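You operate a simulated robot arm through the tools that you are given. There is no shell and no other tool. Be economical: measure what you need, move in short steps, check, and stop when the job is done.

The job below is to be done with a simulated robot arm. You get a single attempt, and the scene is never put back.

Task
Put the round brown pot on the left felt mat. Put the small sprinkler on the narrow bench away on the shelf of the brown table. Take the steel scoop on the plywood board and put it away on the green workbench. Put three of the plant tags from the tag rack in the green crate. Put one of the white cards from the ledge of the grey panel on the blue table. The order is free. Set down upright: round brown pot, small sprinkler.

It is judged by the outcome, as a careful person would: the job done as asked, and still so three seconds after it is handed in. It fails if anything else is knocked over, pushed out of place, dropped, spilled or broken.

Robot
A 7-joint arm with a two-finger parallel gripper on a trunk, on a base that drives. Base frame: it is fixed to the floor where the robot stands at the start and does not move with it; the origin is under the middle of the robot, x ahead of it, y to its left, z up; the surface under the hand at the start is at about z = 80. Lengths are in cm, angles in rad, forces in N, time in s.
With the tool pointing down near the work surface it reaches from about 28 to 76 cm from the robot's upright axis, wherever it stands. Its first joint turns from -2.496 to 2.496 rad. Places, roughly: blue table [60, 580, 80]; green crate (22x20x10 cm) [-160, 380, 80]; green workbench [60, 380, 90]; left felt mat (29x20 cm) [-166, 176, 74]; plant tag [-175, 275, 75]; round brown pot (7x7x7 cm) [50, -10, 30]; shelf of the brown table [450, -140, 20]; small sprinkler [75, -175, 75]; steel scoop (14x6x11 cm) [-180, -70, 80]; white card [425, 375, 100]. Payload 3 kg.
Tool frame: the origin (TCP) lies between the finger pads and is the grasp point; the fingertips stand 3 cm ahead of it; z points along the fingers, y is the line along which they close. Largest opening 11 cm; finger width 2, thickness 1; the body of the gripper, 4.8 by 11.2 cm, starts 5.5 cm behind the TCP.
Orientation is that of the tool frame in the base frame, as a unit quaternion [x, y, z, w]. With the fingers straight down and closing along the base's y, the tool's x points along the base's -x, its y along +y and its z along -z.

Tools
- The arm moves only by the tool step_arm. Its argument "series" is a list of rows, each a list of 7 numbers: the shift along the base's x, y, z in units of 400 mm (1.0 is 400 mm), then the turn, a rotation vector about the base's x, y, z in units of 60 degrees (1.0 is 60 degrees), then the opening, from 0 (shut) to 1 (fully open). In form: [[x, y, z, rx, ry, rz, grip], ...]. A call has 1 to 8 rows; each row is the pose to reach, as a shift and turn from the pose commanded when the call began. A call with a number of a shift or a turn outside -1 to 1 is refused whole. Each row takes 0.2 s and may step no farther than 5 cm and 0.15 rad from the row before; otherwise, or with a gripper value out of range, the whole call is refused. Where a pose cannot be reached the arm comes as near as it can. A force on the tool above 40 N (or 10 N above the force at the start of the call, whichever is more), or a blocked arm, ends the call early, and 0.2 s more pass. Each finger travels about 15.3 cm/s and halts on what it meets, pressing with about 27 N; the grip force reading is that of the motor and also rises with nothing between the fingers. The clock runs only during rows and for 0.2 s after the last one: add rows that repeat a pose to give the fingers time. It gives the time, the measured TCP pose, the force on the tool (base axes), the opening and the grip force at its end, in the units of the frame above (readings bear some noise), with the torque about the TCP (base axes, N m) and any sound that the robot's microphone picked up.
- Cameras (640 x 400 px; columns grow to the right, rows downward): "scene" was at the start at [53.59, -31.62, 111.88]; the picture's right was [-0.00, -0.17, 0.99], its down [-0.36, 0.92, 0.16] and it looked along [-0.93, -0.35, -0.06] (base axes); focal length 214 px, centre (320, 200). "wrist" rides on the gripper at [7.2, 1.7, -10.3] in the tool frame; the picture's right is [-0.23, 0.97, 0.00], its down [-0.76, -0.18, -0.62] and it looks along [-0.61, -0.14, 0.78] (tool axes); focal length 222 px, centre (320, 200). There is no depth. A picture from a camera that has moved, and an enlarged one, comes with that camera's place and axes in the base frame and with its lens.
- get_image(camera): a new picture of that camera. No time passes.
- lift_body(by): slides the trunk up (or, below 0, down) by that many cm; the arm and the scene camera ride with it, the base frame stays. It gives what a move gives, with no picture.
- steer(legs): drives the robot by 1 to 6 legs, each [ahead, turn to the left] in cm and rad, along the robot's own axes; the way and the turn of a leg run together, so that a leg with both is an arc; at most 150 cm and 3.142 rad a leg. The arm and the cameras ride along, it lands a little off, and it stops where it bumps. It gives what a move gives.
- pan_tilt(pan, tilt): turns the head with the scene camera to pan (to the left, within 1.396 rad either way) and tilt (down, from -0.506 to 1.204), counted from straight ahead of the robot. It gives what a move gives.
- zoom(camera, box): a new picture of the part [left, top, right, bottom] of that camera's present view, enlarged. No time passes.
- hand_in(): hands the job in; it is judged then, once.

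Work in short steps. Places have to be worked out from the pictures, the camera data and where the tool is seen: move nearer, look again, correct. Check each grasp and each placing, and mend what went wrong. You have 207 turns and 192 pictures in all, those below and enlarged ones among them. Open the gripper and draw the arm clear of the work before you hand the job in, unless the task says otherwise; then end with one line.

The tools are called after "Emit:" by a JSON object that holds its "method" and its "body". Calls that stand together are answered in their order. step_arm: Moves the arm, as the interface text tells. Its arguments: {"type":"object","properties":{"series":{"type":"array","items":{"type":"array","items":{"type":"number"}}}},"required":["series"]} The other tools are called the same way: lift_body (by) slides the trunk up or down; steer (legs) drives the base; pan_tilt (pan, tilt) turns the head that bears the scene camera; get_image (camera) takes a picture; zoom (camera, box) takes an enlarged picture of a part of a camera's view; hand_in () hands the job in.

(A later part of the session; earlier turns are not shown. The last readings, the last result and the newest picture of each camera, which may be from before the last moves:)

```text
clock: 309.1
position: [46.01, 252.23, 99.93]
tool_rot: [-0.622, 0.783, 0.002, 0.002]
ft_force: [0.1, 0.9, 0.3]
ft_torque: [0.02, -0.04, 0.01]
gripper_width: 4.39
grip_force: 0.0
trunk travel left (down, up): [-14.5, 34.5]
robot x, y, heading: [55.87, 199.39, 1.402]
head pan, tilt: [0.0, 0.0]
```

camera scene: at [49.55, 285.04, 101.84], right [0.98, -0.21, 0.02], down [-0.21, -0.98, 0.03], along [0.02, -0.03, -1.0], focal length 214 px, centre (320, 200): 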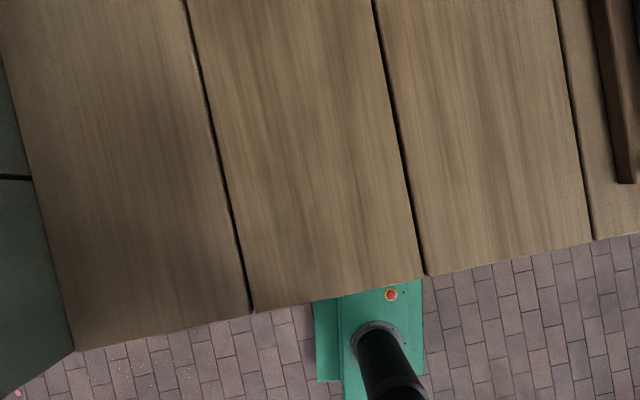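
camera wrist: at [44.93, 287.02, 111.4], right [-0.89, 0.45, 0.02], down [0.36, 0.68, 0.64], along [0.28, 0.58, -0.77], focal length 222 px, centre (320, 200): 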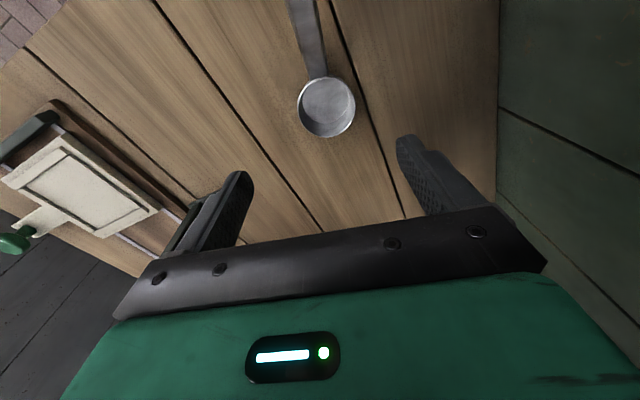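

Next, the white card at (425,375,100). I turn right toward it and pitch the tool up so the head camera can look around.

Emit:
{"method": "steer", "body": {"legs": [[0, -0.5]]}}

Emit:
{"method": "steer", "body": {"legs": [[0, -0.45]]}}

Emit:
{"method": "step_arm", "body": {"series": [[0, 0, 0, 0.06, -0.125, 0, 0.4], [0, 0, 0, 0.12, -0.25, 0, 0.4], [0, 0, 0, 0.18, -0.375, 0, 0.4], [0, 0, 0, 0.24, -0.5, 0, 0.4], [0, 0, 0, 0.3, -0.625, 0, 0.4], [0, 0, 0, 0.36, -0.75, 0, 0.4], [0, 0, 0, 0.42, -0.875, 0, 0.4]]}}

Emit:
{"method": "pan_tilt", "body": {"pan": 0, "tilt": -0.4}}

Emit:
{"method": "get_image", "body": {"camera": "scene"}}

```text
clock: 311.0
position: [72.75, 250.26, 100.16]
tool_rot: [-0.405, 0.914, 0.002, 0.004]
ft_force: [0.2, 0.1, -0.4]
ft_torque: [-0.02, -0.02, 0.03]
gripper_width: 4.39
grip_force: 0.1
trunk travel left (down, up): [-14.5, 34.5]
robot x, y, heading: [53.87, 201.28, 0.915]
head pan, tilt: [0.0, 0.0]
```

```text
clock: 312.6
position: [88.09, 239.13, 102.16]
tool_rot: [-0.226, 0.974, 0.01, 0.026]
ft_force: [0.0, 1.6, -1.3]
ft_torque: [-0.23, 0.01, -0.01]
gripper_width: 4.4
grip_force: 0.2
trunk travel left (down, up): [-14.5, 34.5]
robot x, y, heading: [55.35, 204.6, 0.702]
head pan, tilt: [0.0, 0.0]
stopped in leg 1: the robot was blocked; the commanded pose is now the measured one
```

```text
clock: 314.2
position: [88.27, 239.03, 102.33]
tool_rot: [-0.2, 0.849, 0.111, 0.476]
ft_force: [0.8, 1.5, 0.9]
ft_torque: [-0.01, 0.03, 0.0]
gripper_width: 4.42
grip_force: 0.1
trunk travel left (down, up): [-14.5, 34.5]
robot x, y, heading: [55.45, 204.6, 0.706]
head pan, tilt: [0.0, 0.0]
```

```text
clock: 315.1
position: [88.23, 238.92, 102.4]
tool_rot: [-0.198, 0.85, 0.11, 0.476]
ft_force: [-0.1, -0.4, -0.3]
ft_torque: [-0.03, 0.0, 0.0]
gripper_width: 4.42
grip_force: 0.0
trunk travel left (down, up): [-14.5, 34.5]
robot x, y, heading: [55.46, 204.12, 0.708]
head pan, tilt: [0.0, -0.4]
```

```text
70 pictures are left
camera scene: at [90.5, 240.21, 117.46], right [0.44, -0.9, 0.0], down [-0.14, -0.07, -0.99], along [0.89, 0.44, -0.15], focal length 214 px, centre (320, 200)
```

scene: 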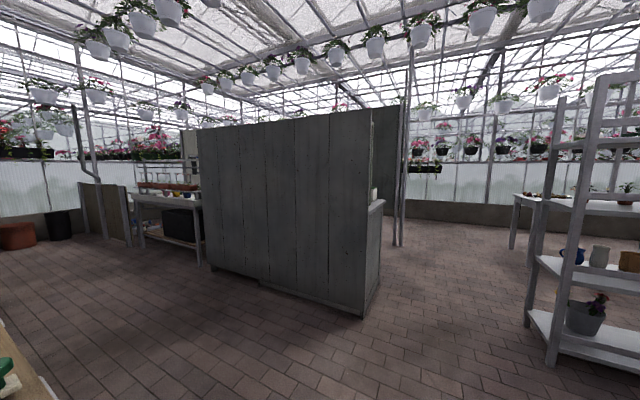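

The turn was blocked again. I look sideways/up to see what the arm may be catching.

Emit:
{"method": "pan_tilt", "body": {"pan": 1.39, "tilt": -0.3}}

Emit:
{"method": "get_image", "body": {"camera": "scene"}}

Emit:
{"method": "pan_tilt", "body": {"pan": -1.39, "tilt": -0.3}}

Emit:
{"method": "get_image", "body": {"camera": "scene"}}

```text
clock: 316.6
position: [88.23, 238.95, 102.31]
tool_rot: [-0.2, 0.849, 0.111, 0.476]
ft_force: [1.0, -0.5, 0.2]
ft_torque: [0.04, -0.02, 0.0]
gripper_width: 4.39
grip_force: 0.1
trunk travel left (down, up): [-14.5, 34.5]
robot x, y, heading: [55.41, 204.62, 0.705]
head pan, tilt: [1.389, -0.3]
```

```text
69 pictures are left
camera scene: at [82.21, 244.73, 119.89], right [0.83, 0.21, -0.51], down [-0.54, 0.06, -0.84], along [-0.15, 0.98, 0.16], focal length 214 px, centre (320, 200)
```

scene: 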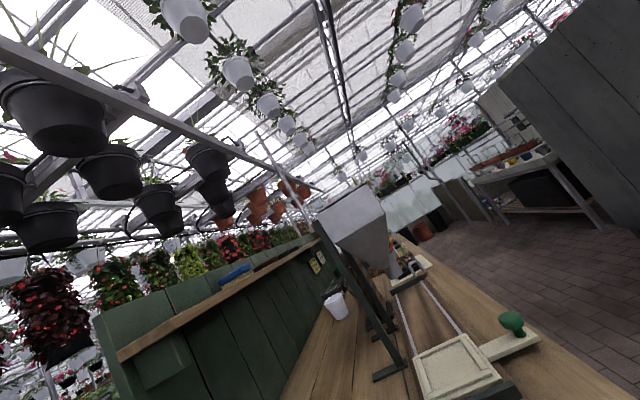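

```text
clock: 319.0
position: [88.31, 238.91, 102.45]
tool_rot: [-0.198, 0.85, 0.111, 0.476]
ft_force: [-0.4, 0.0, -0.5]
ft_torque: [0.02, -0.04, -0.01]
gripper_width: 4.43
grip_force: 0.0
trunk travel left (down, up): [-14.5, 34.5]
robot x, y, heading: [55.65, 204.39, 0.71]
head pan, tilt: [-1.389, -0.3]
```

```text
68 pictures are left
camera scene: at [89.06, 230.89, 119.91], right [-0.67, -0.53, 0.51], down [-0.28, -0.46, -0.84], along [0.69, -0.71, 0.16], focal length 214 px, centre (320, 200)
```

scene: 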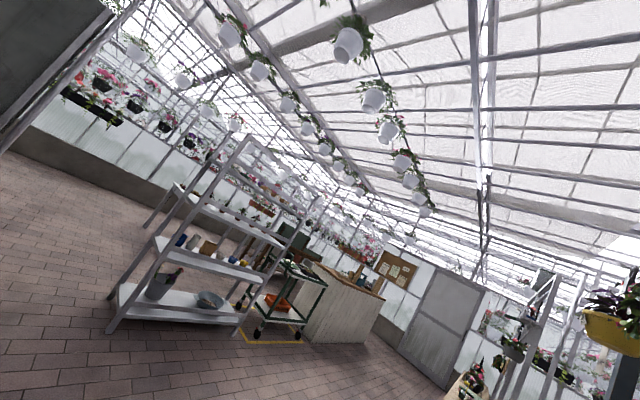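

Overhead is clear, so the blocking is only the base/arm reacting to turns. The grey panel's west face seems to be at x≈425 beyond a grey cabinet (x 245–296, y 276–477). I turn to run along y≈220 eastward.

Emit:
{"method": "steer", "body": {"legs": [[0, -0.33]]}}

Emit:
{"method": "steer", "body": {"legs": [[0, -0.32]]}}

Emit:
{"method": "steer", "body": {"legs": [[150, 0]]}}

Emit:
{"method": "pan_tilt", "body": {"pan": 0, "tilt": -0.35}}

Emit:
{"method": "get_image", "body": {"camera": "scene"}}

```text
clock: 319.7
position: [86.52, 238.49, 104.39]
tool_rot: [-0.2, 0.838, 0.125, 0.493]
ft_force: [0.7, 2.0, -1.7]
ft_torque: [-0.08, -0.04, -0.09]
gripper_width: 4.41
grip_force: 0.1
trunk travel left (down, up): [-14.5, 34.5]
robot x, y, heading: [54.88, 204.87, 0.707]
head pan, tilt: [-1.389, -0.3]
stopped in leg 1: the robot was blocked; the commanded pose is now the measured one
```

```text
clock: 320.5
position: [80.42, 230.0, 96.95]
tool_rot: [-0.038, 0.95, 0.065, 0.305]
ft_force: [-1.7, 2.5, 1.1]
ft_torque: [-0.13, -0.05, -0.1]
gripper_width: 4.39
grip_force: 0.0
trunk travel left (down, up): [-14.5, 34.5]
robot x, y, heading: [55.45, 205.03, 0.7]
head pan, tilt: [-1.389, -0.3]
stopped in leg 1: the force on the tool passed its limit at 118 N (the readings are from after the stop); the commanded pose is now the measured one
```

```text
clock: 327.9
position: [194.52, 326.78, 96.76]
tool_rot: [-0.039, 0.95, 0.063, 0.302]
ft_force: [0.0, 0.9, 0.9]
ft_torque: [0.04, -0.03, -0.01]
gripper_width: 4.38
grip_force: 0.1
trunk travel left (down, up): [-14.5, 34.5]
robot x, y, heading: [169.93, 301.59, 0.702]
head pan, tilt: [-1.389, -0.3]
```

```text
clock: 329.4
position: [194.6, 326.72, 96.81]
tool_rot: [-0.04, 0.95, 0.062, 0.303]
ft_force: [-0.3, -0.5, 0.3]
ft_torque: [0.01, 0.01, 0.0]
gripper_width: 4.42
grip_force: 0.0
trunk travel left (down, up): [-14.5, 34.5]
robot x, y, heading: [169.15, 301.15, 0.703]
head pan, tilt: [0.0, -0.351]
```

```text
67 pictures are left
camera scene: at [202.66, 326.6, 109.25], right [0.11, -0.99, -0.09], down [-0.57, 0.01, -0.82], along [0.82, 0.15, -0.56], focal length 214 px, centre (320, 200)
```

scene: 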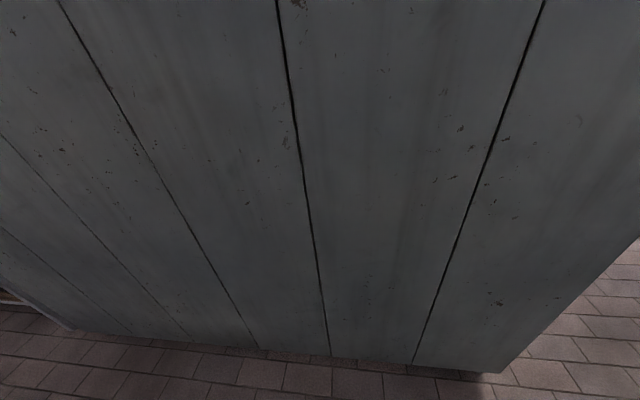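

Two turns were blocked (the arm got pushed into a folded pose) and the straight leg then ran on a different heading; nothing was hit. I first restore a well-extended, tool-down arm pose.

Emit:
{"method": "step_arm", "body": {"series": [[0.035, 0.03, 0.02, -0.04, 0.065, 0.071, 0.4], [0.07, 0.06, 0.03, -0.08, 0.13, 0.143, 0.4], [0.105, 0.09, 0.04, -0.12, 0.195, 0.214, 0.4], [0.14, 0.12, 0.05, -0.16, 0.26, 0.285, 0.4], [0.175, 0.15, 0.06, -0.2, 0.325, 0.356, 0.4], [0.21, 0.18, 0.07, -0.24, 0.39, 0.428, 0.4], [0.245, 0.21, 0.08, -0.28, 0.455, 0.5, 0.4], [0.28, 0.24, 0.08, -0.32, 0.519, 0.57, 0.4]]}}

```text
clock: 331.2
position: [205.75, 336.44, 100.1]
tool_rot: [-0.344, 0.939, -0.001, -0.001]
ft_force: [-0.3, -0.4, 0.7]
ft_torque: [0.03, -0.07, 0.0]
gripper_width: 4.42
grip_force: 0.1
trunk travel left (down, up): [-14.5, 34.5]
robot x, y, heading: [169.59, 301.34, 0.703]
head pan, tilt: [0.0, -0.351]
```

Arm pose is good. I reverse 112 cm back along the same line to reach y≈229.

Emit:
{"method": "steer", "body": {"legs": [[-112, 0]]}}

Emit:
{"method": "steer", "body": {"legs": [[0, -0.3]]}}

```text
clock: 336.9
position: [121.47, 264.76, 99.91]
tool_rot: [-0.342, 0.94, 0.0, 0.0]
ft_force: [-0.4, 0.6, -0.3]
ft_torque: [-0.02, 0.02, -0.02]
gripper_width: 4.38
grip_force: 0.1
trunk travel left (down, up): [-14.5, 34.5]
robot x, y, heading: [85.11, 229.57, 0.703]
head pan, tilt: [0.0, -0.351]
```

```text
clock: 337.7
position: [122.5, 263.42, 100.67]
tool_rot: [-0.322, 0.947, 0.006, -0.001]
ft_force: [-0.4, -0.1, -0.2]
ft_torque: [-0.03, 0.0, 0.02]
gripper_width: 4.41
grip_force: 0.1
trunk travel left (down, up): [-14.5, 34.5]
robot x, y, heading: [85.18, 230.11, 0.667]
head pan, tilt: [0.0, -0.351]
stopped in leg 1: the robot was blocked; the commanded pose is now the measured one
```

Blocked again at heading ≈0.67. I try turning while moving in an arc instead.

Emit:
{"method": "steer", "body": {"legs": [[25, -0.3]]}}

```text
clock: 339.5
position: [152.57, 263.61, 100.68]
tool_rot: [-0.18, 0.984, 0.006, 0.0]
ft_force: [0.2, -0.9, -0.3]
ft_torque: [0.05, 0.0, 0.0]
gripper_width: 4.39
grip_force: 0.0
trunk travel left (down, up): [-14.5, 34.5]
robot x, y, heading: [107.23, 242.99, 0.369]
head pan, tilt: [0.0, -0.351]
```

The arc worked. I continue with another arc, then head east.

Emit:
{"method": "steer", "body": {"legs": [[25, -0.3]]}}

Emit:
{"method": "steer", "body": {"legs": [[25, -0.2]]}}

```text
clock: 341.3
position: [180.73, 254.77, 100.72]
tool_rot: [-0.033, 0.999, 0.006, 0.002]
ft_force: [0.3, -1.2, -0.2]
ft_torque: [0.06, -0.02, -0.01]
gripper_width: 4.39
grip_force: 0.2
trunk travel left (down, up): [-14.5, 34.5]
robot x, y, heading: [131.25, 249.27, 0.078]
head pan, tilt: [0.0, -0.351]
```

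```text
clock: 343.2
position: [206.23, 244.13, 100.69]
tool_rot: [0.068, 0.998, 0.005, 0.003]
ft_force: [-0.6, -0.3, 0.2]
ft_torque: [-0.01, -0.01, -0.03]
gripper_width: 4.41
grip_force: 0.0
trunk travel left (down, up): [-14.5, 34.5]
robot x, y, heading: [156.17, 249.48, -0.13]
head pan, tilt: [0.0, -0.351]
```

I go on east past the cabinet's south end, then arc left into the aisle.

Emit:
{"method": "steer", "body": {"legs": [[148, 0]]}}

Emit:
{"method": "steer", "body": {"legs": [[28, 0.55]]}}

Emit:
{"method": "pan_tilt", "body": {"pan": 0, "tilt": -0.5}}

Emit:
{"method": "get_image", "body": {"camera": "scene"}}

```text
clock: 350.5
position: [352.43, 225.92, 100.74]
tool_rot: [0.067, 0.998, 0.006, 0.003]
ft_force: [0.5, 0.2, 0.4]
ft_torque: [-0.03, 0.0, 0.01]
gripper_width: 4.38
grip_force: 0.0
trunk travel left (down, up): [-14.5, 34.5]
robot x, y, heading: [302.39, 231.25, -0.119]
head pan, tilt: [0.0, -0.351]
```

```text
clock: 352.4
position: [375.28, 256.36, 100.86]
tool_rot: [-0.202, 0.979, 0.007, 0.001]
ft_force: [-0.1, 0.5, 1.0]
ft_torque: [-0.03, -0.05, 0.02]
gripper_width: 4.42
grip_force: 0.2
trunk travel left (down, up): [-14.5, 34.5]
robot x, y, heading: [330.74, 234.11, 0.42]
head pan, tilt: [0.0, -0.351]
```

```text
clock: 353.1
position: [375.3, 256.26, 100.86]
tool_rot: [-0.202, 0.979, 0.007, 0.001]
ft_force: [-1.3, -0.9, 0.4]
ft_torque: [0.03, -0.03, -0.01]
gripper_width: 4.38
grip_force: 0.1
trunk travel left (down, up): [-14.5, 34.5]
robot x, y, heading: [330.75, 233.29, 0.418]
head pan, tilt: [0.0, -0.499]
```

```text
66 pictures are left
camera scene: at [388.99, 262.26, 107.15], right [0.39, -0.92, -0.01], down [-0.81, -0.34, -0.48], along [0.44, 0.2, -0.88], focal length 214 px, centre (320, 200)
```

scene: 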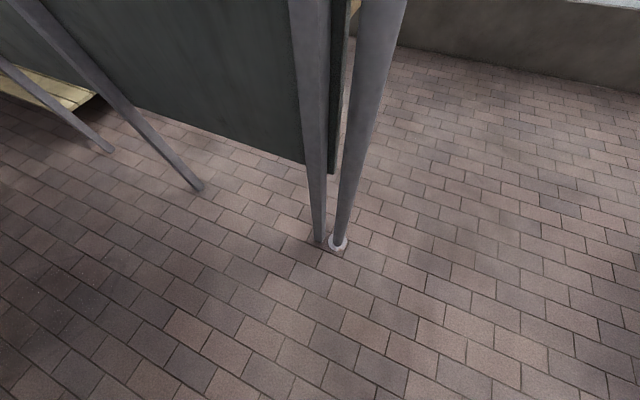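

The panel's near end is at about (420,277) with slanted braces. I continue the arc to head north in the aisle at x≈362.

Emit:
{"method": "steer", "body": {"legs": [[28, 0.55]]}}

Emit:
{"method": "steer", "body": {"legs": [[28, 0.58]]}}

Emit:
{"method": "pan_tilt", "body": {"pan": -1.0, "tilt": -0.3}}

Emit:
{"method": "get_image", "body": {"camera": "scene"}}

```text
clock: 355.1
position: [378.27, 294.65, 100.93]
tool_rot: [-0.461, 0.887, 0.007, 0.0]
ft_force: [-0.1, 0.4, 0.7]
ft_torque: [-0.02, -0.06, 0.0]
gripper_width: 4.4
grip_force: 0.0
trunk travel left (down, up): [-14.5, 34.5]
robot x, y, heading: [353.37, 250.75, 0.975]
head pan, tilt: [0.0, -0.499]
```

```text
clock: 357.2
position: [358.75, 327.58, 100.74]
tool_rot: [-0.695, 0.719, 0.006, -0.002]
ft_force: [-1.0, 0.2, -0.6]
ft_torque: [-0.03, -0.04, -0.01]
gripper_width: 4.4
grip_force: 0.1
trunk travel left (down, up): [-14.5, 34.5]
robot x, y, heading: [363.99, 277.37, 1.552]
head pan, tilt: [0.0, -0.499]
```

```text
clock: 358.4
position: [358.95, 327.64, 100.95]
tool_rot: [-0.695, 0.719, 0.005, -0.002]
ft_force: [-0.5, -0.6, 0.2]
ft_torque: [0.02, 0.02, -0.03]
gripper_width: 4.44
grip_force: 0.2
trunk travel left (down, up): [-14.5, 34.5]
robot x, y, heading: [363.44, 277.58, 1.546]
head pan, tilt: [-1.0, -0.3]
```

```text
65 pictures are left
camera scene: at [365.89, 340.95, 109.62], right [0.55, -0.02, 0.83], down [0.22, -0.96, -0.17], along [0.81, 0.27, -0.53], focal length 214 px, centre (320, 200)
```

scene: 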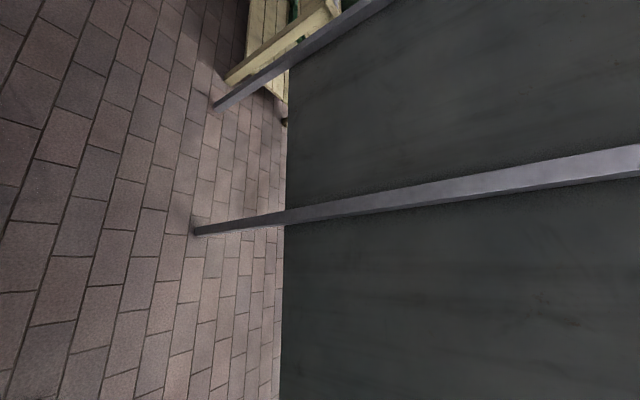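

The west side is only the panel's braced back, so the ledge must be on the east side. I reverse out and drive around the panel's south end.

Emit:
{"method": "steer", "body": {"legs": [[-100, 0]]}}

Emit:
{"method": "steer", "body": {"legs": [[27, -0.55]]}}

Emit:
{"method": "steer", "body": {"legs": [[27, -0.55]]}}

Emit:
{"method": "steer", "body": {"legs": [[27, -0.5]]}}

```text
clock: 363.6
position: [356.5, 227.12, 101.05]
tool_rot: [-0.696, 0.718, 0.005, -0.004]
ft_force: [-0.2, -0.3, -0.1]
ft_torque: [0.0, 0.0, 0.01]
gripper_width: 4.39
grip_force: 0.1
trunk travel left (down, up): [-14.5, 34.5]
robot x, y, heading: [361.42, 176.73, 1.55]
head pan, tilt: [-1.0, -0.3]
```

```text
clock: 365.6
position: [391.25, 247.73, 101.06]
tool_rot: [-0.475, 0.88, 0.007, 0.0]
ft_force: [0.2, -0.5, -0.5]
ft_torque: [0.03, 0.07, 0.02]
gripper_width: 4.4
grip_force: 0.0
trunk travel left (down, up): [-14.5, 34.5]
robot x, y, heading: [367.97, 202.89, 0.995]
head pan, tilt: [-1.0, -0.3]
```

```text
clock: 367.6
position: [431.38, 246.98, 101.02]
tool_rot: [-0.219, 0.976, 0.007, 0.001]
ft_force: [0.3, -0.7, -0.3]
ft_torque: [0.04, 0.03, -0.01]
gripper_width: 4.38
grip_force: 0.1
trunk travel left (down, up): [-14.5, 34.5]
robot x, y, heading: [387.51, 222.67, 0.45]
head pan, tilt: [-1.0, -0.3]
```

```text
clock: 369.5
position: [464.21, 228.16, 101.16]
tool_rot: [0.031, 0.999, 0.007, 0.003]
ft_force: [-0.8, -1.1, 0.2]
ft_torque: [-0.01, -0.02, -0.04]
gripper_width: 4.4
grip_force: 0.0
trunk travel left (down, up): [-14.5, 34.5]
robot x, y, heading: [414.15, 228.91, -0.051]
head pan, tilt: [-1.0, -0.3]
```

Now east and an arc left, to come up on the panel's east side.

Emit:
{"method": "steer", "body": {"legs": [[35, 0]]}}

Emit:
{"method": "steer", "body": {"legs": [[25, 0.55]]}}

Emit:
{"method": "steer", "body": {"legs": [[25, 0.55]]}}

Emit:
{"method": "steer", "body": {"legs": [[25, 0.52]]}}

Emit:
{"method": "pan_tilt", "body": {"pan": 1.1, "tilt": -0.2}}

Emit:
{"method": "get_image", "body": {"camera": "scene"}}

```text
clock: 371.8
position: [499.48, 226.24, 101.16]
tool_rot: [0.032, 0.999, 0.006, 0.003]
ft_force: [-0.8, 0.0, -0.2]
ft_torque: [0.0, -0.02, -0.03]
gripper_width: 4.41
grip_force: 0.0
trunk travel left (down, up): [-14.5, 34.5]
robot x, y, heading: [449.55, 227.76, -0.055]
head pan, tilt: [-1.0, -0.3]
```

```text
clock: 373.8
position: [516.34, 257.78, 101.15]
tool_rot: [-0.24, 0.971, 0.006, 0.001]
ft_force: [-0.1, 0.3, 0.2]
ft_torque: [-0.07, -0.04, 0.01]
gripper_width: 4.39
grip_force: 0.1
trunk travel left (down, up): [-14.5, 34.5]
robot x, y, heading: [473.8, 231.28, 0.498]
head pan, tilt: [-1.0, -0.3]
```

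```text
clock: 375.7
position: [514.29, 293.54, 101.24]
tool_rot: [-0.494, 0.87, 0.007, -0.001]
ft_force: [-1.2, -0.2, 0.2]
ft_torque: [0.01, -0.1, 0.02]
gripper_width: 4.36
grip_force: 0.1
trunk travel left (down, up): [-14.5, 34.5]
robot x, y, heading: [493.09, 248.04, 1.043]
head pan, tilt: [-1.0, -0.3]
```

```text
clock: 377.6
position: [495.56, 321.96, 101.26]
tool_rot: [-0.7, 0.714, 0.006, -0.002]
ft_force: [0.0, -0.1, 0.9]
ft_torque: [0.01, -0.05, 0.04]
gripper_width: 4.42
grip_force: 0.0
trunk travel left (down, up): [-14.5, 34.5]
robot x, y, heading: [501.16, 271.78, 1.563]
head pan, tilt: [-1.0, -0.3]
```

```text
clock: 379.6
position: [495.46, 321.97, 101.36]
tool_rot: [-0.7, 0.715, 0.006, -0.002]
ft_force: [0.3, -0.1, -0.3]
ft_torque: [0.0, 0.0, 0.02]
gripper_width: 4.42
grip_force: 0.1
trunk travel left (down, up): [-14.5, 34.5]
robot x, y, heading: [501.18, 271.81, 1.56]
head pan, tilt: [1.1, -0.201]
```

```text
64 pictures are left
camera scene: at [488.38, 334.87, 110.68], right [0.44, 0.0, -0.9], down [-0.2, -0.98, -0.09], along [-0.87, 0.22, -0.43], focal length 214 px, centre (320, 200)
```

scene: 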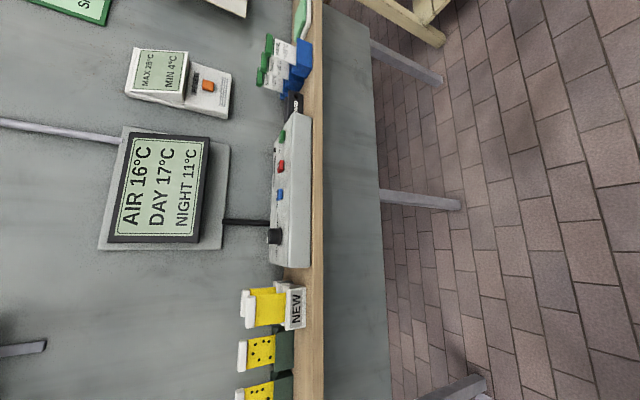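

The ledge with its items is here. I enlarge the upper part where white cards in a blue holder seem to be.

Emit:
{"method": "zoom", "body": {"camera": "scene", "box": [200, 0, 360, 130]}}

Emit:
{"method": "zoom", "body": {"camera": "scene", "box": [200, 260, 360, 400]}}

```text
3.08 times, centred on (280, 65) of scene
camera zoom: at [488.38, 334.87, 110.68], right [0.44, 0.0, -0.9], down [-0.2, -0.98, -0.09], along [-0.87, 0.22, -0.43], focal length 660 px, centre (443, 615)
```

zoom: 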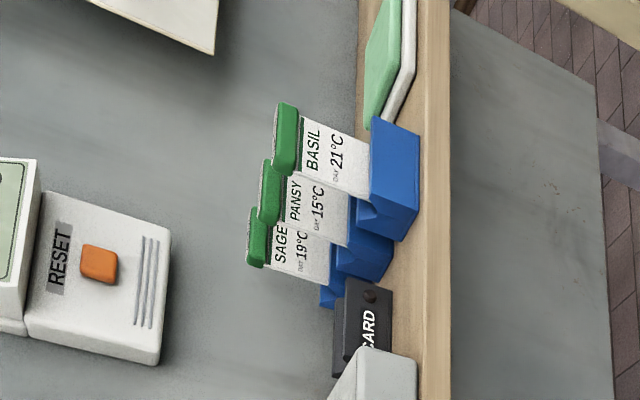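

```text
2.86 times, centred on (280, 330) of scene
camera zoom: at [488.38, 334.87, 110.68], right [0.44, 0.0, -0.9], down [-0.2, -0.98, -0.09], along [-0.87, 0.22, -0.43], focal length 613 px, centre (434, -171)
```

zoom: 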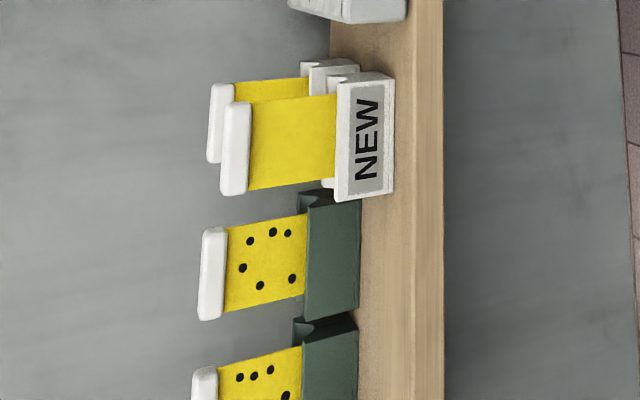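

The white cards (BASIL, PANSY, SAGE) sit in blue holders at about x≈430, y≈387–399, tops at z≈100. I drive closer with an S-shaped path to x≈483, y≈345.

Emit:
{"method": "steer", "body": {"legs": [[38, 0.5]]}}

Emit:
{"method": "steer", "body": {"legs": [[38, -0.5]]}}

Emit:
{"method": "pan_tilt", "body": {"pan": 0.9, "tilt": 0.1}}

Emit:
{"method": "get_image", "body": {"camera": "scene"}}

```text
clock: 382.0
position: [463.57, 349.55, 101.32]
tool_rot: [0.854, -0.52, -0.006, 0.004]
ft_force: [-1.3, -0.9, -0.4]
ft_torque: [0.02, -0.06, 0.0]
gripper_width: 4.38
grip_force: 0.1
trunk travel left (down, up): [-14.5, 34.5]
robot x, y, heading: [493.41, 308.78, 2.06]
head pan, tilt: [1.1, -0.201]
```

```text
clock: 384.4
position: [477.73, 395.68, 101.42]
tool_rot: [-0.7, 0.714, 0.006, -0.002]
ft_force: [0.2, 0.1, -0.1]
ft_torque: [-0.02, 0.03, 0.03]
gripper_width: 4.41
grip_force: 0.1
trunk travel left (down, up): [-14.5, 34.5]
robot x, y, heading: [483.22, 345.46, 1.559]
head pan, tilt: [1.1, -0.201]
```

```text
clock: 385.2
position: [477.75, 395.69, 101.35]
tool_rot: [-0.699, 0.715, 0.005, -0.002]
ft_force: [1.0, -0.3, -0.3]
ft_torque: [0.0, 0.01, -0.02]
gripper_width: 4.41
grip_force: 0.0
trunk travel left (down, up): [-14.5, 34.5]
robot x, y, heading: [483.34, 345.67, 1.559]
head pan, tilt: [0.901, 0.099]
```

```text
61 pictures are left
camera scene: at [470.77, 406.05, 108.84], right [0.61, -0.01, -0.79], down [0.06, -1.0, 0.06], along [-0.79, -0.08, -0.61], focal length 214 px, centre (320, 200)
```

scene: 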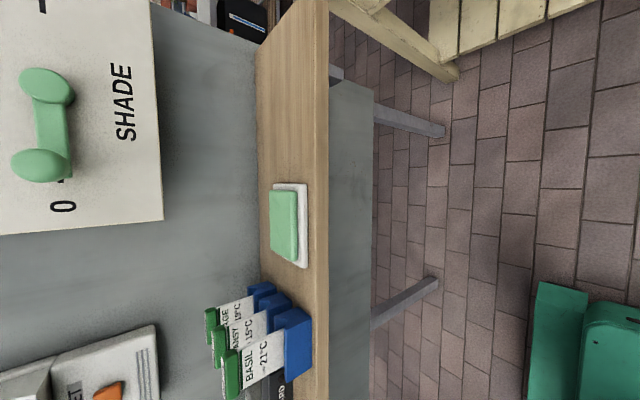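

Triangulated: BASIL's top bar is at (445,383,102.8), with PANSY and SAGE 5.5 cm apart behind it toward the panel. I raise the trunk 10 cm and move above BASIL.

Emit:
{"method": "lift_body", "body": {"by": 10}}

Emit:
{"method": "step_arm", "body": {"series": [[-0.1, -0.04, 0, 0, 0, 0, 0.35], [-0.2, -0.08, 0, 0, 0, 0, 0.35], [-0.3, -0.12, 0, 0, 0, 0, 0.35], [-0.4, -0.16, 0, 0, 0, 0, 0.35], [-0.5, -0.2, 0, 0, 0, 0, 0.35], [-0.6, -0.24, 0, 0, 0, 0, 0.35]]}}

Emit:
{"method": "pan_tilt", "body": {"pan": 0.3, "tilt": 0.4}}

Emit:
{"method": "get_image", "body": {"camera": "scene"}}

Emit:
{"method": "get_image", "body": {"camera": "wrist"}}

```text
clock: 386.6
position: [477.87, 395.85, 111.49]
tool_rot: [-0.699, 0.715, 0.007, -0.002]
ft_force: [0.4, -0.1, 1.3]
ft_torque: [-0.02, 0.0, 0.0]
gripper_width: 4.42
grip_force: 0.1
trunk travel left (down, up): [-24.5, 24.5]
robot x, y, heading: [483.2, 345.7, 1.559]
head pan, tilt: [0.901, 0.099]
```

```text
clock: 388.0
position: [453.79, 386.21, 111.48]
tool_rot: [-0.699, 0.715, 0.007, -0.003]
ft_force: [0.6, 0.4, 0.0]
ft_torque: [0.0, 0.04, 0.0]
gripper_width: 3.85
grip_force: 0.2
trunk travel left (down, up): [-24.5, 24.5]
robot x, y, heading: [483.18, 345.38, 1.556]
head pan, tilt: [0.901, 0.099]
```

```text
clock: 389.0
position: [453.86, 386.1, 111.43]
tool_rot: [-0.699, 0.715, 0.006, -0.003]
ft_force: [0.0, -0.2, -0.3]
ft_torque: [0.02, -0.02, -0.01]
gripper_width: 3.87
grip_force: 0.1
trunk travel left (down, up): [-24.5, 24.5]
robot x, y, heading: [483.25, 345.46, 1.559]
head pan, tilt: [0.3, 0.4]
```

```text
60 pictures are left
camera scene: at [451.12, 393.62, 115.74], right [0.95, -0.02, -0.31], down [0.1, -0.93, 0.36], along [-0.29, -0.38, -0.88], focal length 214 px, centre (320, 200)
```

scene: 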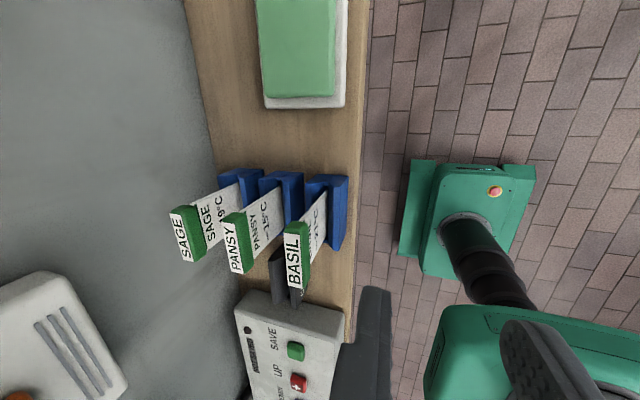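

```text
59 pictures are left
camera wrist: at [452.03, 378.95, 121.72], right [-0.97, 0.25, 0.01], down [0.2, 0.75, 0.62], along [0.14, 0.61, -0.78], focal length 222 px, centre (320, 200)
```

wrist: 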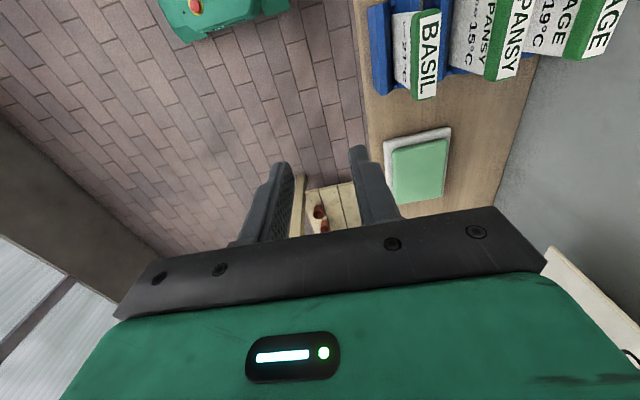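

BASIL's bar is at (444.8,382.7), top z≈103. I move above it and descend so the pads straddle the bar.

Emit:
{"method": "step_arm", "body": {"series": [[-0.11, -0.04, 0, 0, 0, 0, 0.36], [-0.226, -0.085, 0, 0, 0, 0, 0.36], [-0.226, -0.085, -0.08, 0, 0, 0, 0.36], [-0.226, -0.085, -0.12, 0, 0, 0, 0.36]]}}

Emit:
{"method": "get_image", "body": {"camera": "wrist"}}

```text
clock: 390.0
position: [444.69, 382.67, 106.76]
tool_rot: [-0.699, 0.715, 0.008, -0.003]
ft_force: [0.1, 0.1, 0.3]
ft_torque: [-0.02, 0.0, 0.01]
gripper_width: 3.98
grip_force: 0.1
trunk travel left (down, up): [-24.5, 24.5]
robot x, y, heading: [482.89, 345.43, 1.561]
head pan, tilt: [0.3, 0.4]
```

```text
58 pictures are left
camera wrist: at [443.01, 375.5, 116.79], right [-0.97, 0.25, 0.01], down [0.2, 0.75, 0.62], along [0.14, 0.61, -0.78], focal length 222 px, centre (320, 200)
```

wrist: 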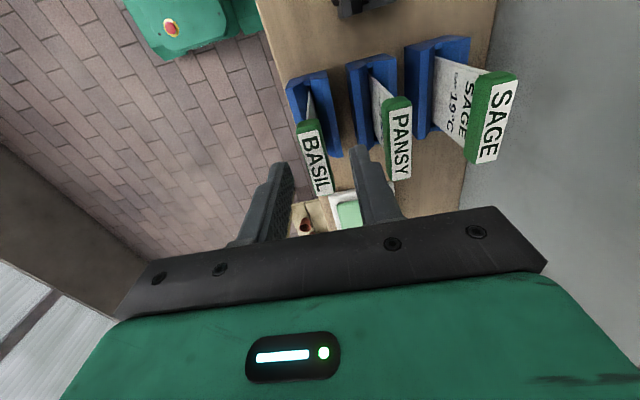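

BASIL lies between the fingers. I descend to z≈102 and close.

Emit:
{"method": "step_arm", "body": {"series": [[0, 0, -0.05, 0, 0, 0, 0.36], [0, 0, -0.1, 0, 0, 0, 0.36], [0, 0, -0.12, 0, 0, 0, 0.36], [0, 0, -0.12, 0, 0, 0, 0.2], [0, 0, -0.12, 0, 0, 0, 0.05], [0, 0, -0.12, 0, 0, 0, 0.0], [0, 0, -0.12, 0, 0, 0, 0.0]]}}

Emit:
{"method": "get_image", "body": {"camera": "wrist"}}

```text
clock: 391.6
position: [444.85, 382.63, 101.94]
tool_rot: [-0.7, 0.714, 0.006, -0.002]
ft_force: [3.1, -0.8, 0.1]
ft_torque: [-0.01, -0.27, 0.07]
gripper_width: 1.47
grip_force: 27.2
trunk travel left (down, up): [-24.5, 24.5]
robot x, y, heading: [483.03, 345.5, 1.565]
head pan, tilt: [0.3, 0.4]
```

```text
57 pictures are left
camera wrist: at [443.05, 375.48, 111.99], right [-0.97, 0.25, 0.01], down [0.2, 0.75, 0.62], along [0.15, 0.61, -0.78], focal length 222 px, centre (320, 200)
```

wrist: 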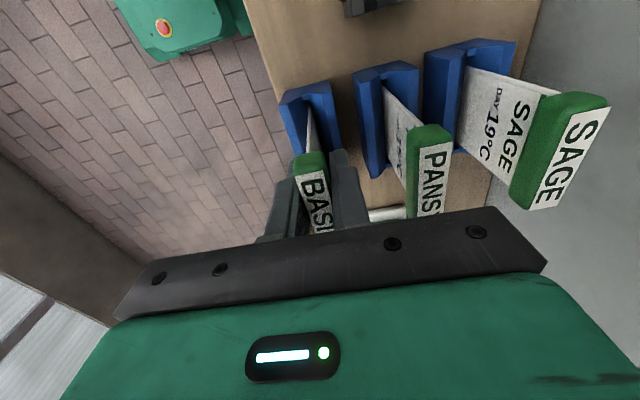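

BASIL is gripped (1.47 cm). I lift it out vertically with the trunk.

Emit:
{"method": "lift_body", "body": {"by": 18}}

Emit:
{"method": "get_image", "body": {"camera": "wrist"}}

```text
clock: 393.6
position: [444.73, 382.79, 119.8]
tool_rot: [-0.699, 0.715, 0.007, -0.003]
ft_force: [-0.2, 0.1, 0.7]
ft_torque: [0.03, -0.03, 0.03]
gripper_width: 1.43
grip_force: 26.3
trunk travel left (down, up): [-42.5, 6.5]
robot x, y, heading: [483.41, 345.94, 1.557]
head pan, tilt: [0.3, 0.4]
```

```text
56 pictures are left
camera wrist: at [443.02, 375.48, 129.99], right [-0.97, 0.25, 0.01], down [0.2, 0.75, 0.62], along [0.14, 0.61, -0.78], focal length 222 px, centre (320, 200)
```

wrist: 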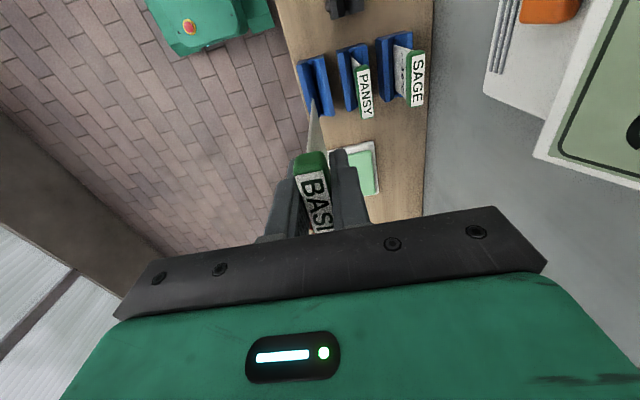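

Card out, holders undisturbed. I bring the arm back to the front and lower the trunk.

Emit:
{"method": "step_arm", "body": {"series": [[0.11, 0.04, 0, 0, 0, 0, 0], [0.22, 0.08, 0, 0, 0, 0, 0], [0.33, 0.12, 0, 0, 0, 0, 0], [0.44, 0.16, 0, 0, 0, 0, 0], [0.55, 0.2, 0, 0, 0, 0, 0], [0.66, 0.24, 0, 0, 0, 0, 0], [0.77, 0.28, 0, 0, 0, 0, 0], [0.88, 0.3, 0, 0, 0, 0, 0]]}}

Emit:
{"method": "lift_body", "body": {"by": -20}}

```text
clock: 395.4
position: [479.92, 394.72, 119.66]
tool_rot: [-0.7, 0.714, 0.005, -0.003]
ft_force: [0.0, -0.5, -0.5]
ft_torque: [-0.03, -0.05, 0.0]
gripper_width: 1.46
grip_force: 27.1
trunk travel left (down, up): [-42.5, 6.5]
robot x, y, heading: [483.4, 345.79, 1.56]
head pan, tilt: [0.3, 0.4]
```

```text
clock: 397.6
position: [479.93, 394.75, 99.72]
tool_rot: [-0.7, 0.714, 0.006, -0.003]
ft_force: [0.2, 0.3, 0.8]
ft_torque: [-0.02, -0.01, 0.0]
gripper_width: 1.44
grip_force: 26.7
trunk travel left (down, up): [-22.5, 26.5]
robot x, y, heading: [483.23, 345.66, 1.56]
head pan, tilt: [0.3, 0.4]
```

I reverse south, then arc left to head west along y≈235.

Emit:
{"method": "steer", "body": {"legs": [[-150, 0]]}}

Emit:
{"method": "steer", "body": {"legs": [[23, 0.53]]}}

Emit:
{"method": "steer", "body": {"legs": [[23, 0.53]]}}

Emit:
{"method": "steer", "body": {"legs": [[23, 0.53]]}}

```text
clock: 405.0
position: [478.36, 244.58, 99.73]
tool_rot: [-0.702, 0.712, 0.006, -0.002]
ft_force: [-0.5, 0.6, -0.2]
ft_torque: [0.01, -0.01, -0.02]
gripper_width: 1.45
grip_force: 26.9
trunk travel left (down, up): [-22.5, 26.5]
robot x, y, heading: [482.03, 195.43, 1.57]
head pan, tilt: [0.3, 0.4]
```

```text
clock: 406.9
position: [448.35, 257.9, 99.86]
tool_rot: [0.863, -0.505, -0.005, 0.004]
ft_force: [0.8, -0.5, 0.0]
ft_torque: [0.01, -0.04, 0.02]
gripper_width: 1.46
grip_force: 26.7
trunk travel left (down, up): [-22.5, 26.5]
robot x, y, heading: [477.89, 218.49, 2.094]
head pan, tilt: [0.3, 0.4]
```

```text
clock: 408.2
position: [432.59, 257.49, 99.77]
tool_rot: [0.922, -0.387, 0.005, 0.006]
ft_force: [15.1, -17.4, 7.2]
ft_torque: [2.2, 1.81, -0.16]
gripper_width: 1.42
grip_force: 26.6
trunk travel left (down, up): [-22.5, 26.5]
robot x, y, heading: [470.76, 227.48, 2.375]
head pan, tilt: [0.3, 0.4]
stopped in leg 1: the force on the tool passed its limit at 133 N (the readings are from after the stop); the commanded pose is now the measured one
```

```text
clock: 409.0
position: [432.61, 257.3, 99.76]
tool_rot: [0.922, -0.387, 0.012, 0.007]
ft_force: [27.1, -20.5, 14.0]
ft_torque: [3.1, 3.39, -1.16]
gripper_width: 1.45
grip_force: 26.9
trunk travel left (down, up): [-22.5, 26.5]
robot x, y, heading: [470.67, 228.07, 2.381]
head pan, tilt: [0.3, 0.4]
stopped in leg 1: the force on the tool passed its limit at 65 N (the readings are from after the stop); the commanded pose is now the measured one
```

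The hand touched the pole at the panel's south end. I reverse straight away from it.

Emit:
{"method": "steer", "body": {"legs": [[-22, 0]]}}

Emit:
{"method": "pan_tilt", "body": {"pan": 0, "tilt": -0.45}}

Emit:
{"method": "get_image", "body": {"camera": "scene"}}

Emit:
{"method": "get_image", "body": {"camera": "wrist"}}

```text
clock: 410.7
position: [448.22, 242.28, 99.7]
tool_rot: [0.922, -0.388, 0.012, 0.007]
ft_force: [0.5, 0.3, 0.3]
ft_torque: [-0.03, 0.01, -0.01]
gripper_width: 1.46
grip_force: 27.2
trunk travel left (down, up): [-22.5, 26.5]
robot x, y, heading: [486.89, 212.75, 2.38]
head pan, tilt: [0.3, 0.4]
```

```text
clock: 411.9
position: [448.24, 242.36, 99.59]
tool_rot: [0.922, -0.388, 0.011, 0.007]
ft_force: [0.0, 0.1, -0.7]
ft_torque: [-0.04, -0.02, 0.0]
gripper_width: 1.47
grip_force: 27.1
trunk travel left (down, up): [-22.5, 26.5]
robot x, y, heading: [486.62, 212.77, 2.379]
head pan, tilt: [0.0, -0.45]
```

```text
55 pictures are left
camera scene: at [437.79, 253.04, 105.27], right [0.71, 0.7, 0.0], down [0.64, -0.65, -0.41], along [-0.29, 0.29, -0.91], focal length 214 px, centre (320, 200)
```

scene: 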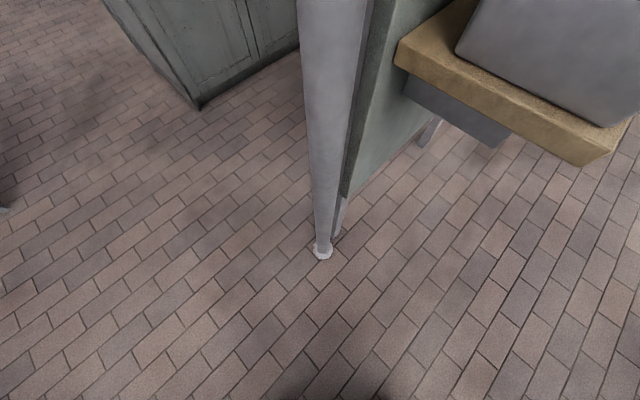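

```text
54 pictures are left
camera wrist: at [451.92, 236.24, 110.11], right [-0.85, -0.52, 0.0], down [-0.42, 0.68, 0.6], along [-0.31, 0.52, -0.8], focal length 222 px, centre (320, 200)
```

wrist: 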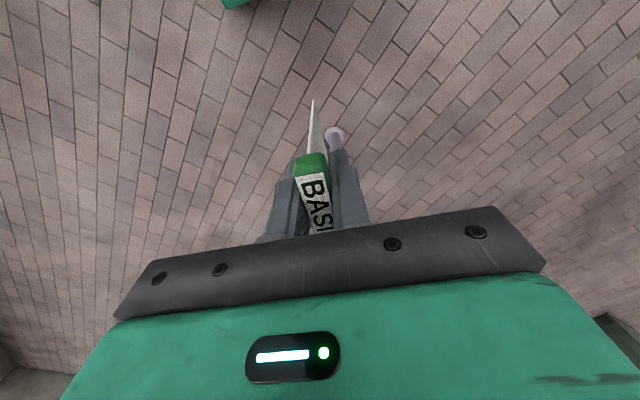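

The card is still held and nothing is displaced. I turn left in place (clear of the pole) to face west.

Emit:
{"method": "steer", "body": {"legs": [[0, 0.38]]}}

Emit:
{"method": "steer", "body": {"legs": [[0, 0.38]]}}

```text
clock: 413.4
position: [439.62, 226.16, 99.72]
tool_rot: [0.978, -0.206, 0.012, 0.004]
ft_force: [0.5, -0.2, 0.2]
ft_torque: [0.0, 0.01, -0.02]
gripper_width: 1.45
grip_force: 27.3
trunk travel left (down, up): [-22.5, 26.5]
robot x, y, heading: [486.86, 214.34, 2.769]
head pan, tilt: [0.0, -0.45]
```

```text
clock: 415.0
position: [438.78, 207.68, 99.84]
tool_rot: [1.0, -0.017, 0.013, 0.002]
ft_force: [0.5, 1.1, -0.8]
ft_torque: [0.0, 0.04, -0.01]
gripper_width: 1.47
grip_force: 26.8
trunk travel left (down, up): [-22.5, 26.5]
robot x, y, heading: [487.04, 215.69, -3.131]
head pan, tilt: [0.0, -0.45]
```

Facing west now. I drive west 275 cm along y≈213.

Emit:
{"method": "steer", "body": {"legs": [[140, 0]]}}

Emit:
{"method": "steer", "body": {"legs": [[132, 0]]}}

```text
clock: 422.0
position: [298.77, 206.61, 99.87]
tool_rot: [1.0, -0.015, 0.012, 0.003]
ft_force: [0.0, 0.1, 0.1]
ft_torque: [-0.01, 0.0, -0.01]
gripper_width: 1.47
grip_force: 26.9
trunk travel left (down, up): [-22.5, 26.5]
robot x, y, heading: [346.69, 214.84, -3.136]
head pan, tilt: [0.0, -0.45]
```

```text
clock: 428.7
position: [165.27, 205.44, 99.89]
tool_rot: [1.0, -0.014, 0.014, 0.002]
ft_force: [0.4, 0.0, -0.3]
ft_torque: [0.0, 0.04, 0.03]
gripper_width: 1.47
grip_force: 27.3
trunk travel left (down, up): [-22.5, 26.5]
robot x, y, heading: [213.61, 213.46, -3.136]
head pan, tilt: [0.0, -0.45]
```

Now arcs to the right to head north between the workbench and the grey cabinet.

Emit:
{"method": "steer", "body": {"legs": [[23, -0.53]]}}

Emit:
{"method": "steer", "body": {"legs": [[23, -0.53]]}}

Emit:
{"method": "steer", "body": {"legs": [[23, -0.51]]}}

Emit:
{"method": "get_image", "body": {"camera": "scene"}}

```text
clock: 430.6
position: [145.94, 236.6, 99.93]
tool_rot: [0.962, -0.274, 0.012, 0.007]
ft_force: [0.3, -0.9, -0.2]
ft_torque: [-0.04, 0.04, 0.03]
gripper_width: 1.48
grip_force: 27.6
trunk travel left (down, up): [-22.5, 26.5]
robot x, y, heading: [190.88, 218.01, 2.624]
head pan, tilt: [0.0, -0.45]
```

```text
clock: 432.5
position: [145.13, 273.43, 99.88]
tool_rot: [0.856, -0.518, 0.01, 0.009]
ft_force: [-0.1, -0.7, 0.3]
ft_torque: [0.02, 0.04, -0.02]
gripper_width: 1.45
grip_force: 27.2
trunk travel left (down, up): [-22.5, 26.5]
robot x, y, heading: [173.33, 234.11, 2.088]
head pan, tilt: [0.0, -0.45]
```

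```text
clock: 434.4
position: [162.48, 304.39, 99.99]
tool_rot: [-0.695, 0.719, -0.007, -0.011]
ft_force: [0.9, -0.5, -0.3]
ft_torque: [0.05, 0.06, -0.04]
gripper_width: 1.48
grip_force: 26.4
trunk travel left (down, up): [-22.5, 26.5]
robot x, y, heading: [166.23, 256.41, 1.576]
head pan, tilt: [0.0, -0.45]
```

```text
53 pictures are left
camera scene: at [162.85, 319.26, 105.58], right [1.0, -0.04, -0.01], down [-0.03, -0.91, -0.41], along [0.01, 0.41, -0.91], focal length 214 px, centre (320, 200)
```

scene: 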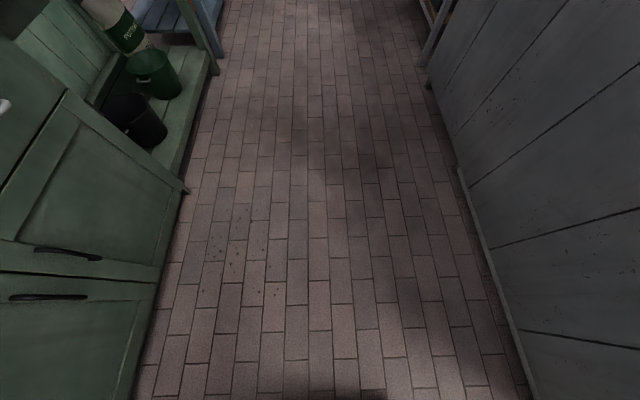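

The aisle is clear. I drive north 255 cm toward the blue table.

Emit:
{"method": "steer", "body": {"legs": [[140, 0]]}}

Emit:
{"method": "steer", "body": {"legs": [[115, 0]]}}

Emit:
{"method": "pan_tilt", "body": {"pan": 1.0, "tilt": -0.1}}

Emit:
{"method": "get_image", "body": {"camera": "scene"}}

```text
clock: 441.4
position: [162.86, 443.56, 100.12]
tool_rot: [-0.692, 0.722, -0.008, -0.011]
ft_force: [-0.6, 0.6, 0.3]
ft_torque: [0.01, 0.04, -0.01]
gripper_width: 1.47
grip_force: 27.0
trunk travel left (down, up): [-22.5, 26.5]
robot x, y, heading: [166.38, 395.47, 1.567]
head pan, tilt: [0.0, -0.45]
```

```text
clock: 447.2
position: [162.45, 558.77, 100.21]
tool_rot: [-0.695, 0.719, -0.008, -0.012]
ft_force: [-0.7, 0.7, 0.2]
ft_torque: [0.01, 0.01, 0.0]
gripper_width: 1.47
grip_force: 27.3
trunk travel left (down, up): [-22.5, 26.5]
robot x, y, heading: [165.96, 510.44, 1.577]
head pan, tilt: [0.0, -0.45]
```

```text
clock: 448.5
position: [162.37, 558.73, 100.19]
tool_rot: [-0.696, 0.718, -0.007, -0.012]
ft_force: [0.0, -0.1, 1.0]
ft_torque: [-0.01, -0.01, 0.03]
gripper_width: 1.46
grip_force: 27.2
trunk travel left (down, up): [-22.5, 26.5]
robot x, y, heading: [165.96, 510.34, 1.574]
head pan, tilt: [1.0, -0.099]
```

```text
52 pictures are left
camera scene: at [155.36, 571.19, 108.11], right [0.54, -0.04, -0.84], down [-0.12, -0.99, -0.03], along [-0.84, 0.11, -0.54], focal length 214 px, centre (320, 200)
```

scene: 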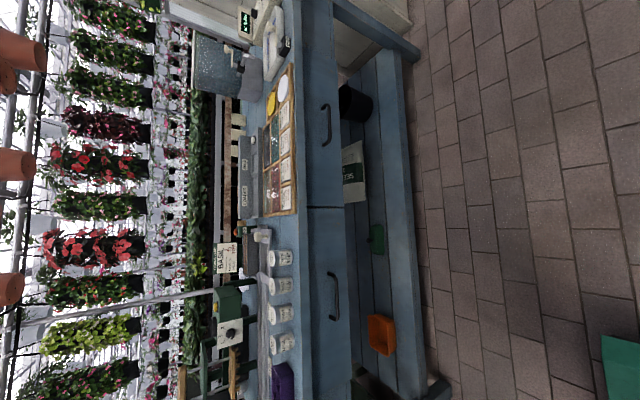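

The blue table's top edge is at x≈101 with cups and trays on it. I back up and S-curve closer to it, with the trunk raised.

Emit:
{"method": "lift_body", "body": {"by": 12}}

Emit:
{"method": "steer", "body": {"legs": [[-55, 0]]}}

Emit:
{"method": "steer", "body": {"legs": [[38, 0.7]]}}

Emit:
{"method": "steer", "body": {"legs": [[38, -0.7]]}}

Emit:
{"method": "pan_tilt", "body": {"pan": 0.8, "tilt": 0.1}}

Emit:
{"method": "get_image", "body": {"camera": "scene"}}

```text
clock: 450.0
position: [162.4, 558.84, 112.23]
tool_rot: [-0.695, 0.719, -0.008, -0.011]
ft_force: [0.0, 0.1, 0.8]
ft_torque: [-0.01, -0.01, -0.02]
gripper_width: 1.46
grip_force: 27.4
trunk travel left (down, up): [-34.5, 14.5]
robot x, y, heading: [166.12, 510.54, 1.575]
head pan, tilt: [1.0, -0.099]
```

```text
clock: 453.2
position: [162.59, 503.59, 112.1]
tool_rot: [-0.696, 0.718, -0.008, -0.012]
ft_force: [-0.3, 0.3, -0.2]
ft_torque: [0.03, -0.01, 0.01]
gripper_width: 1.47
grip_force: 27.4
trunk travel left (down, up): [-34.5, 14.5]
robot x, y, heading: [166.53, 455.06, 1.581]
head pan, tilt: [1.0, -0.099]
```

```text
clock: 455.6
position: [119.5, 524.34, 112.22]
tool_rot: [0.9, -0.435, 0.011, 0.008]
ft_force: [0.4, -0.2, -0.1]
ft_torque: [-0.01, 0.01, 0.02]
gripper_width: 1.46
grip_force: 26.8
trunk travel left (down, up): [-34.5, 14.5]
robot x, y, heading: [155.02, 491.09, 2.281]
head pan, tilt: [1.0, -0.099]
```

```text
clock: 458.0
position: [135.52, 574.15, 112.33]
tool_rot: [-0.7, 0.714, -0.008, -0.012]
ft_force: [0.9, 0.1, -0.1]
ft_torque: [0.02, 0.07, 0.0]
gripper_width: 1.45
grip_force: 27.1
trunk travel left (down, up): [-34.5, 14.5]
robot x, y, heading: [139.75, 526.01, 1.596]
head pan, tilt: [1.0, -0.099]
```

```text
clock: 458.7
position: [135.45, 574.01, 112.45]
tool_rot: [-0.699, 0.715, -0.008, -0.011]
ft_force: [-0.7, -0.1, -0.7]
ft_torque: [0.01, -0.02, 0.02]
gripper_width: 1.46
grip_force: 27.0
trunk travel left (down, up): [-34.5, 14.5]
robot x, y, heading: [139.9, 525.45, 1.592]
head pan, tilt: [0.799, 0.099]
```

```text
51 pictures are left
camera scene: at [128.97, 584.56, 118.59], right [0.69, -0.03, -0.72], down [0.05, -0.99, 0.1], along [-0.72, -0.1, -0.69], focal length 214 px, centre (320, 200)
```

scene: 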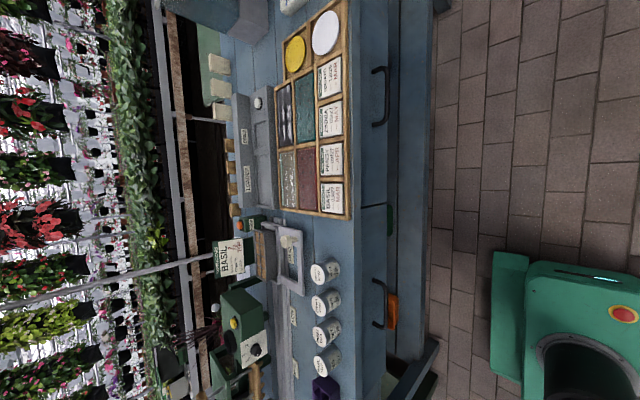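

There's a free patch on the table at x≈82–100, y≈566–575, between tray and cups. I pitch the tool 55° (about y) so the card leans, before moving over.

Emit:
{"method": "step_arm", "body": {"series": [[0, 0, 0, 0, 0.13, 0, 0], [0, 0, 0, 0, 0.26, 0, 0], [0, 0, 0, 0, 0.39, 0, 0], [0, 0, 0, 0, 0.52, 0, 0], [0, 0, 0, 0, 0.65, 0, 0], [0, 0, 0, 0, 0.78, 0, 0], [0, 0, 0, 0, 0.91, 0, 0]]}}

Emit:
{"method": "pan_tilt", "body": {"pan": 0, "tilt": 0.3}}

Emit:
{"method": "get_image", "body": {"camera": "scene"}}

```text
clock: 460.3
position: [135.64, 574.09, 112.29]
tool_rot: [-0.625, 0.63, 0.314, -0.337]
ft_force: [0.1, -0.3, 0.7]
ft_torque: [0.02, -0.03, -0.02]
gripper_width: 1.45
grip_force: 27.5
trunk travel left (down, up): [-34.5, 14.5]
robot x, y, heading: [139.77, 525.98, 1.601]
head pan, tilt: [0.799, 0.099]
```

```text
clock: 461.4
position: [135.57, 573.98, 112.29]
tool_rot: [-0.625, 0.63, 0.314, -0.338]
ft_force: [-0.2, 0.4, -0.4]
ft_torque: [0.02, 0.03, 0.0]
gripper_width: 1.45
grip_force: 26.5
trunk travel left (down, up): [-34.5, 14.5]
robot x, y, heading: [140.02, 525.99, 1.59]
head pan, tilt: [0.0, 0.3]
```

```text
50 pictures are left
camera scene: at [138.3, 582.48, 114.1], right [0.58, -0.02, -0.82], down [0.25, -0.95, 0.2], along [-0.78, -0.32, -0.54], focal length 214 px, centre (320, 200)
```

scene: 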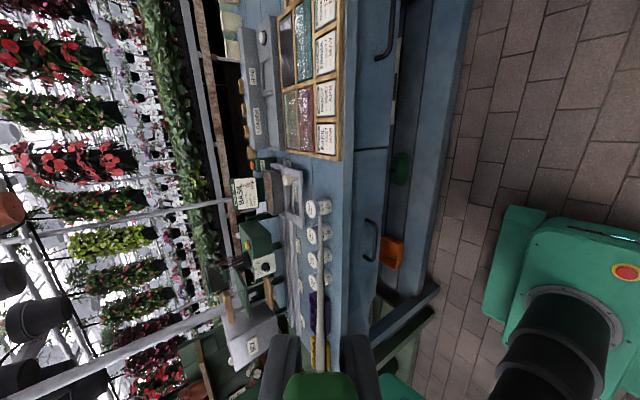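

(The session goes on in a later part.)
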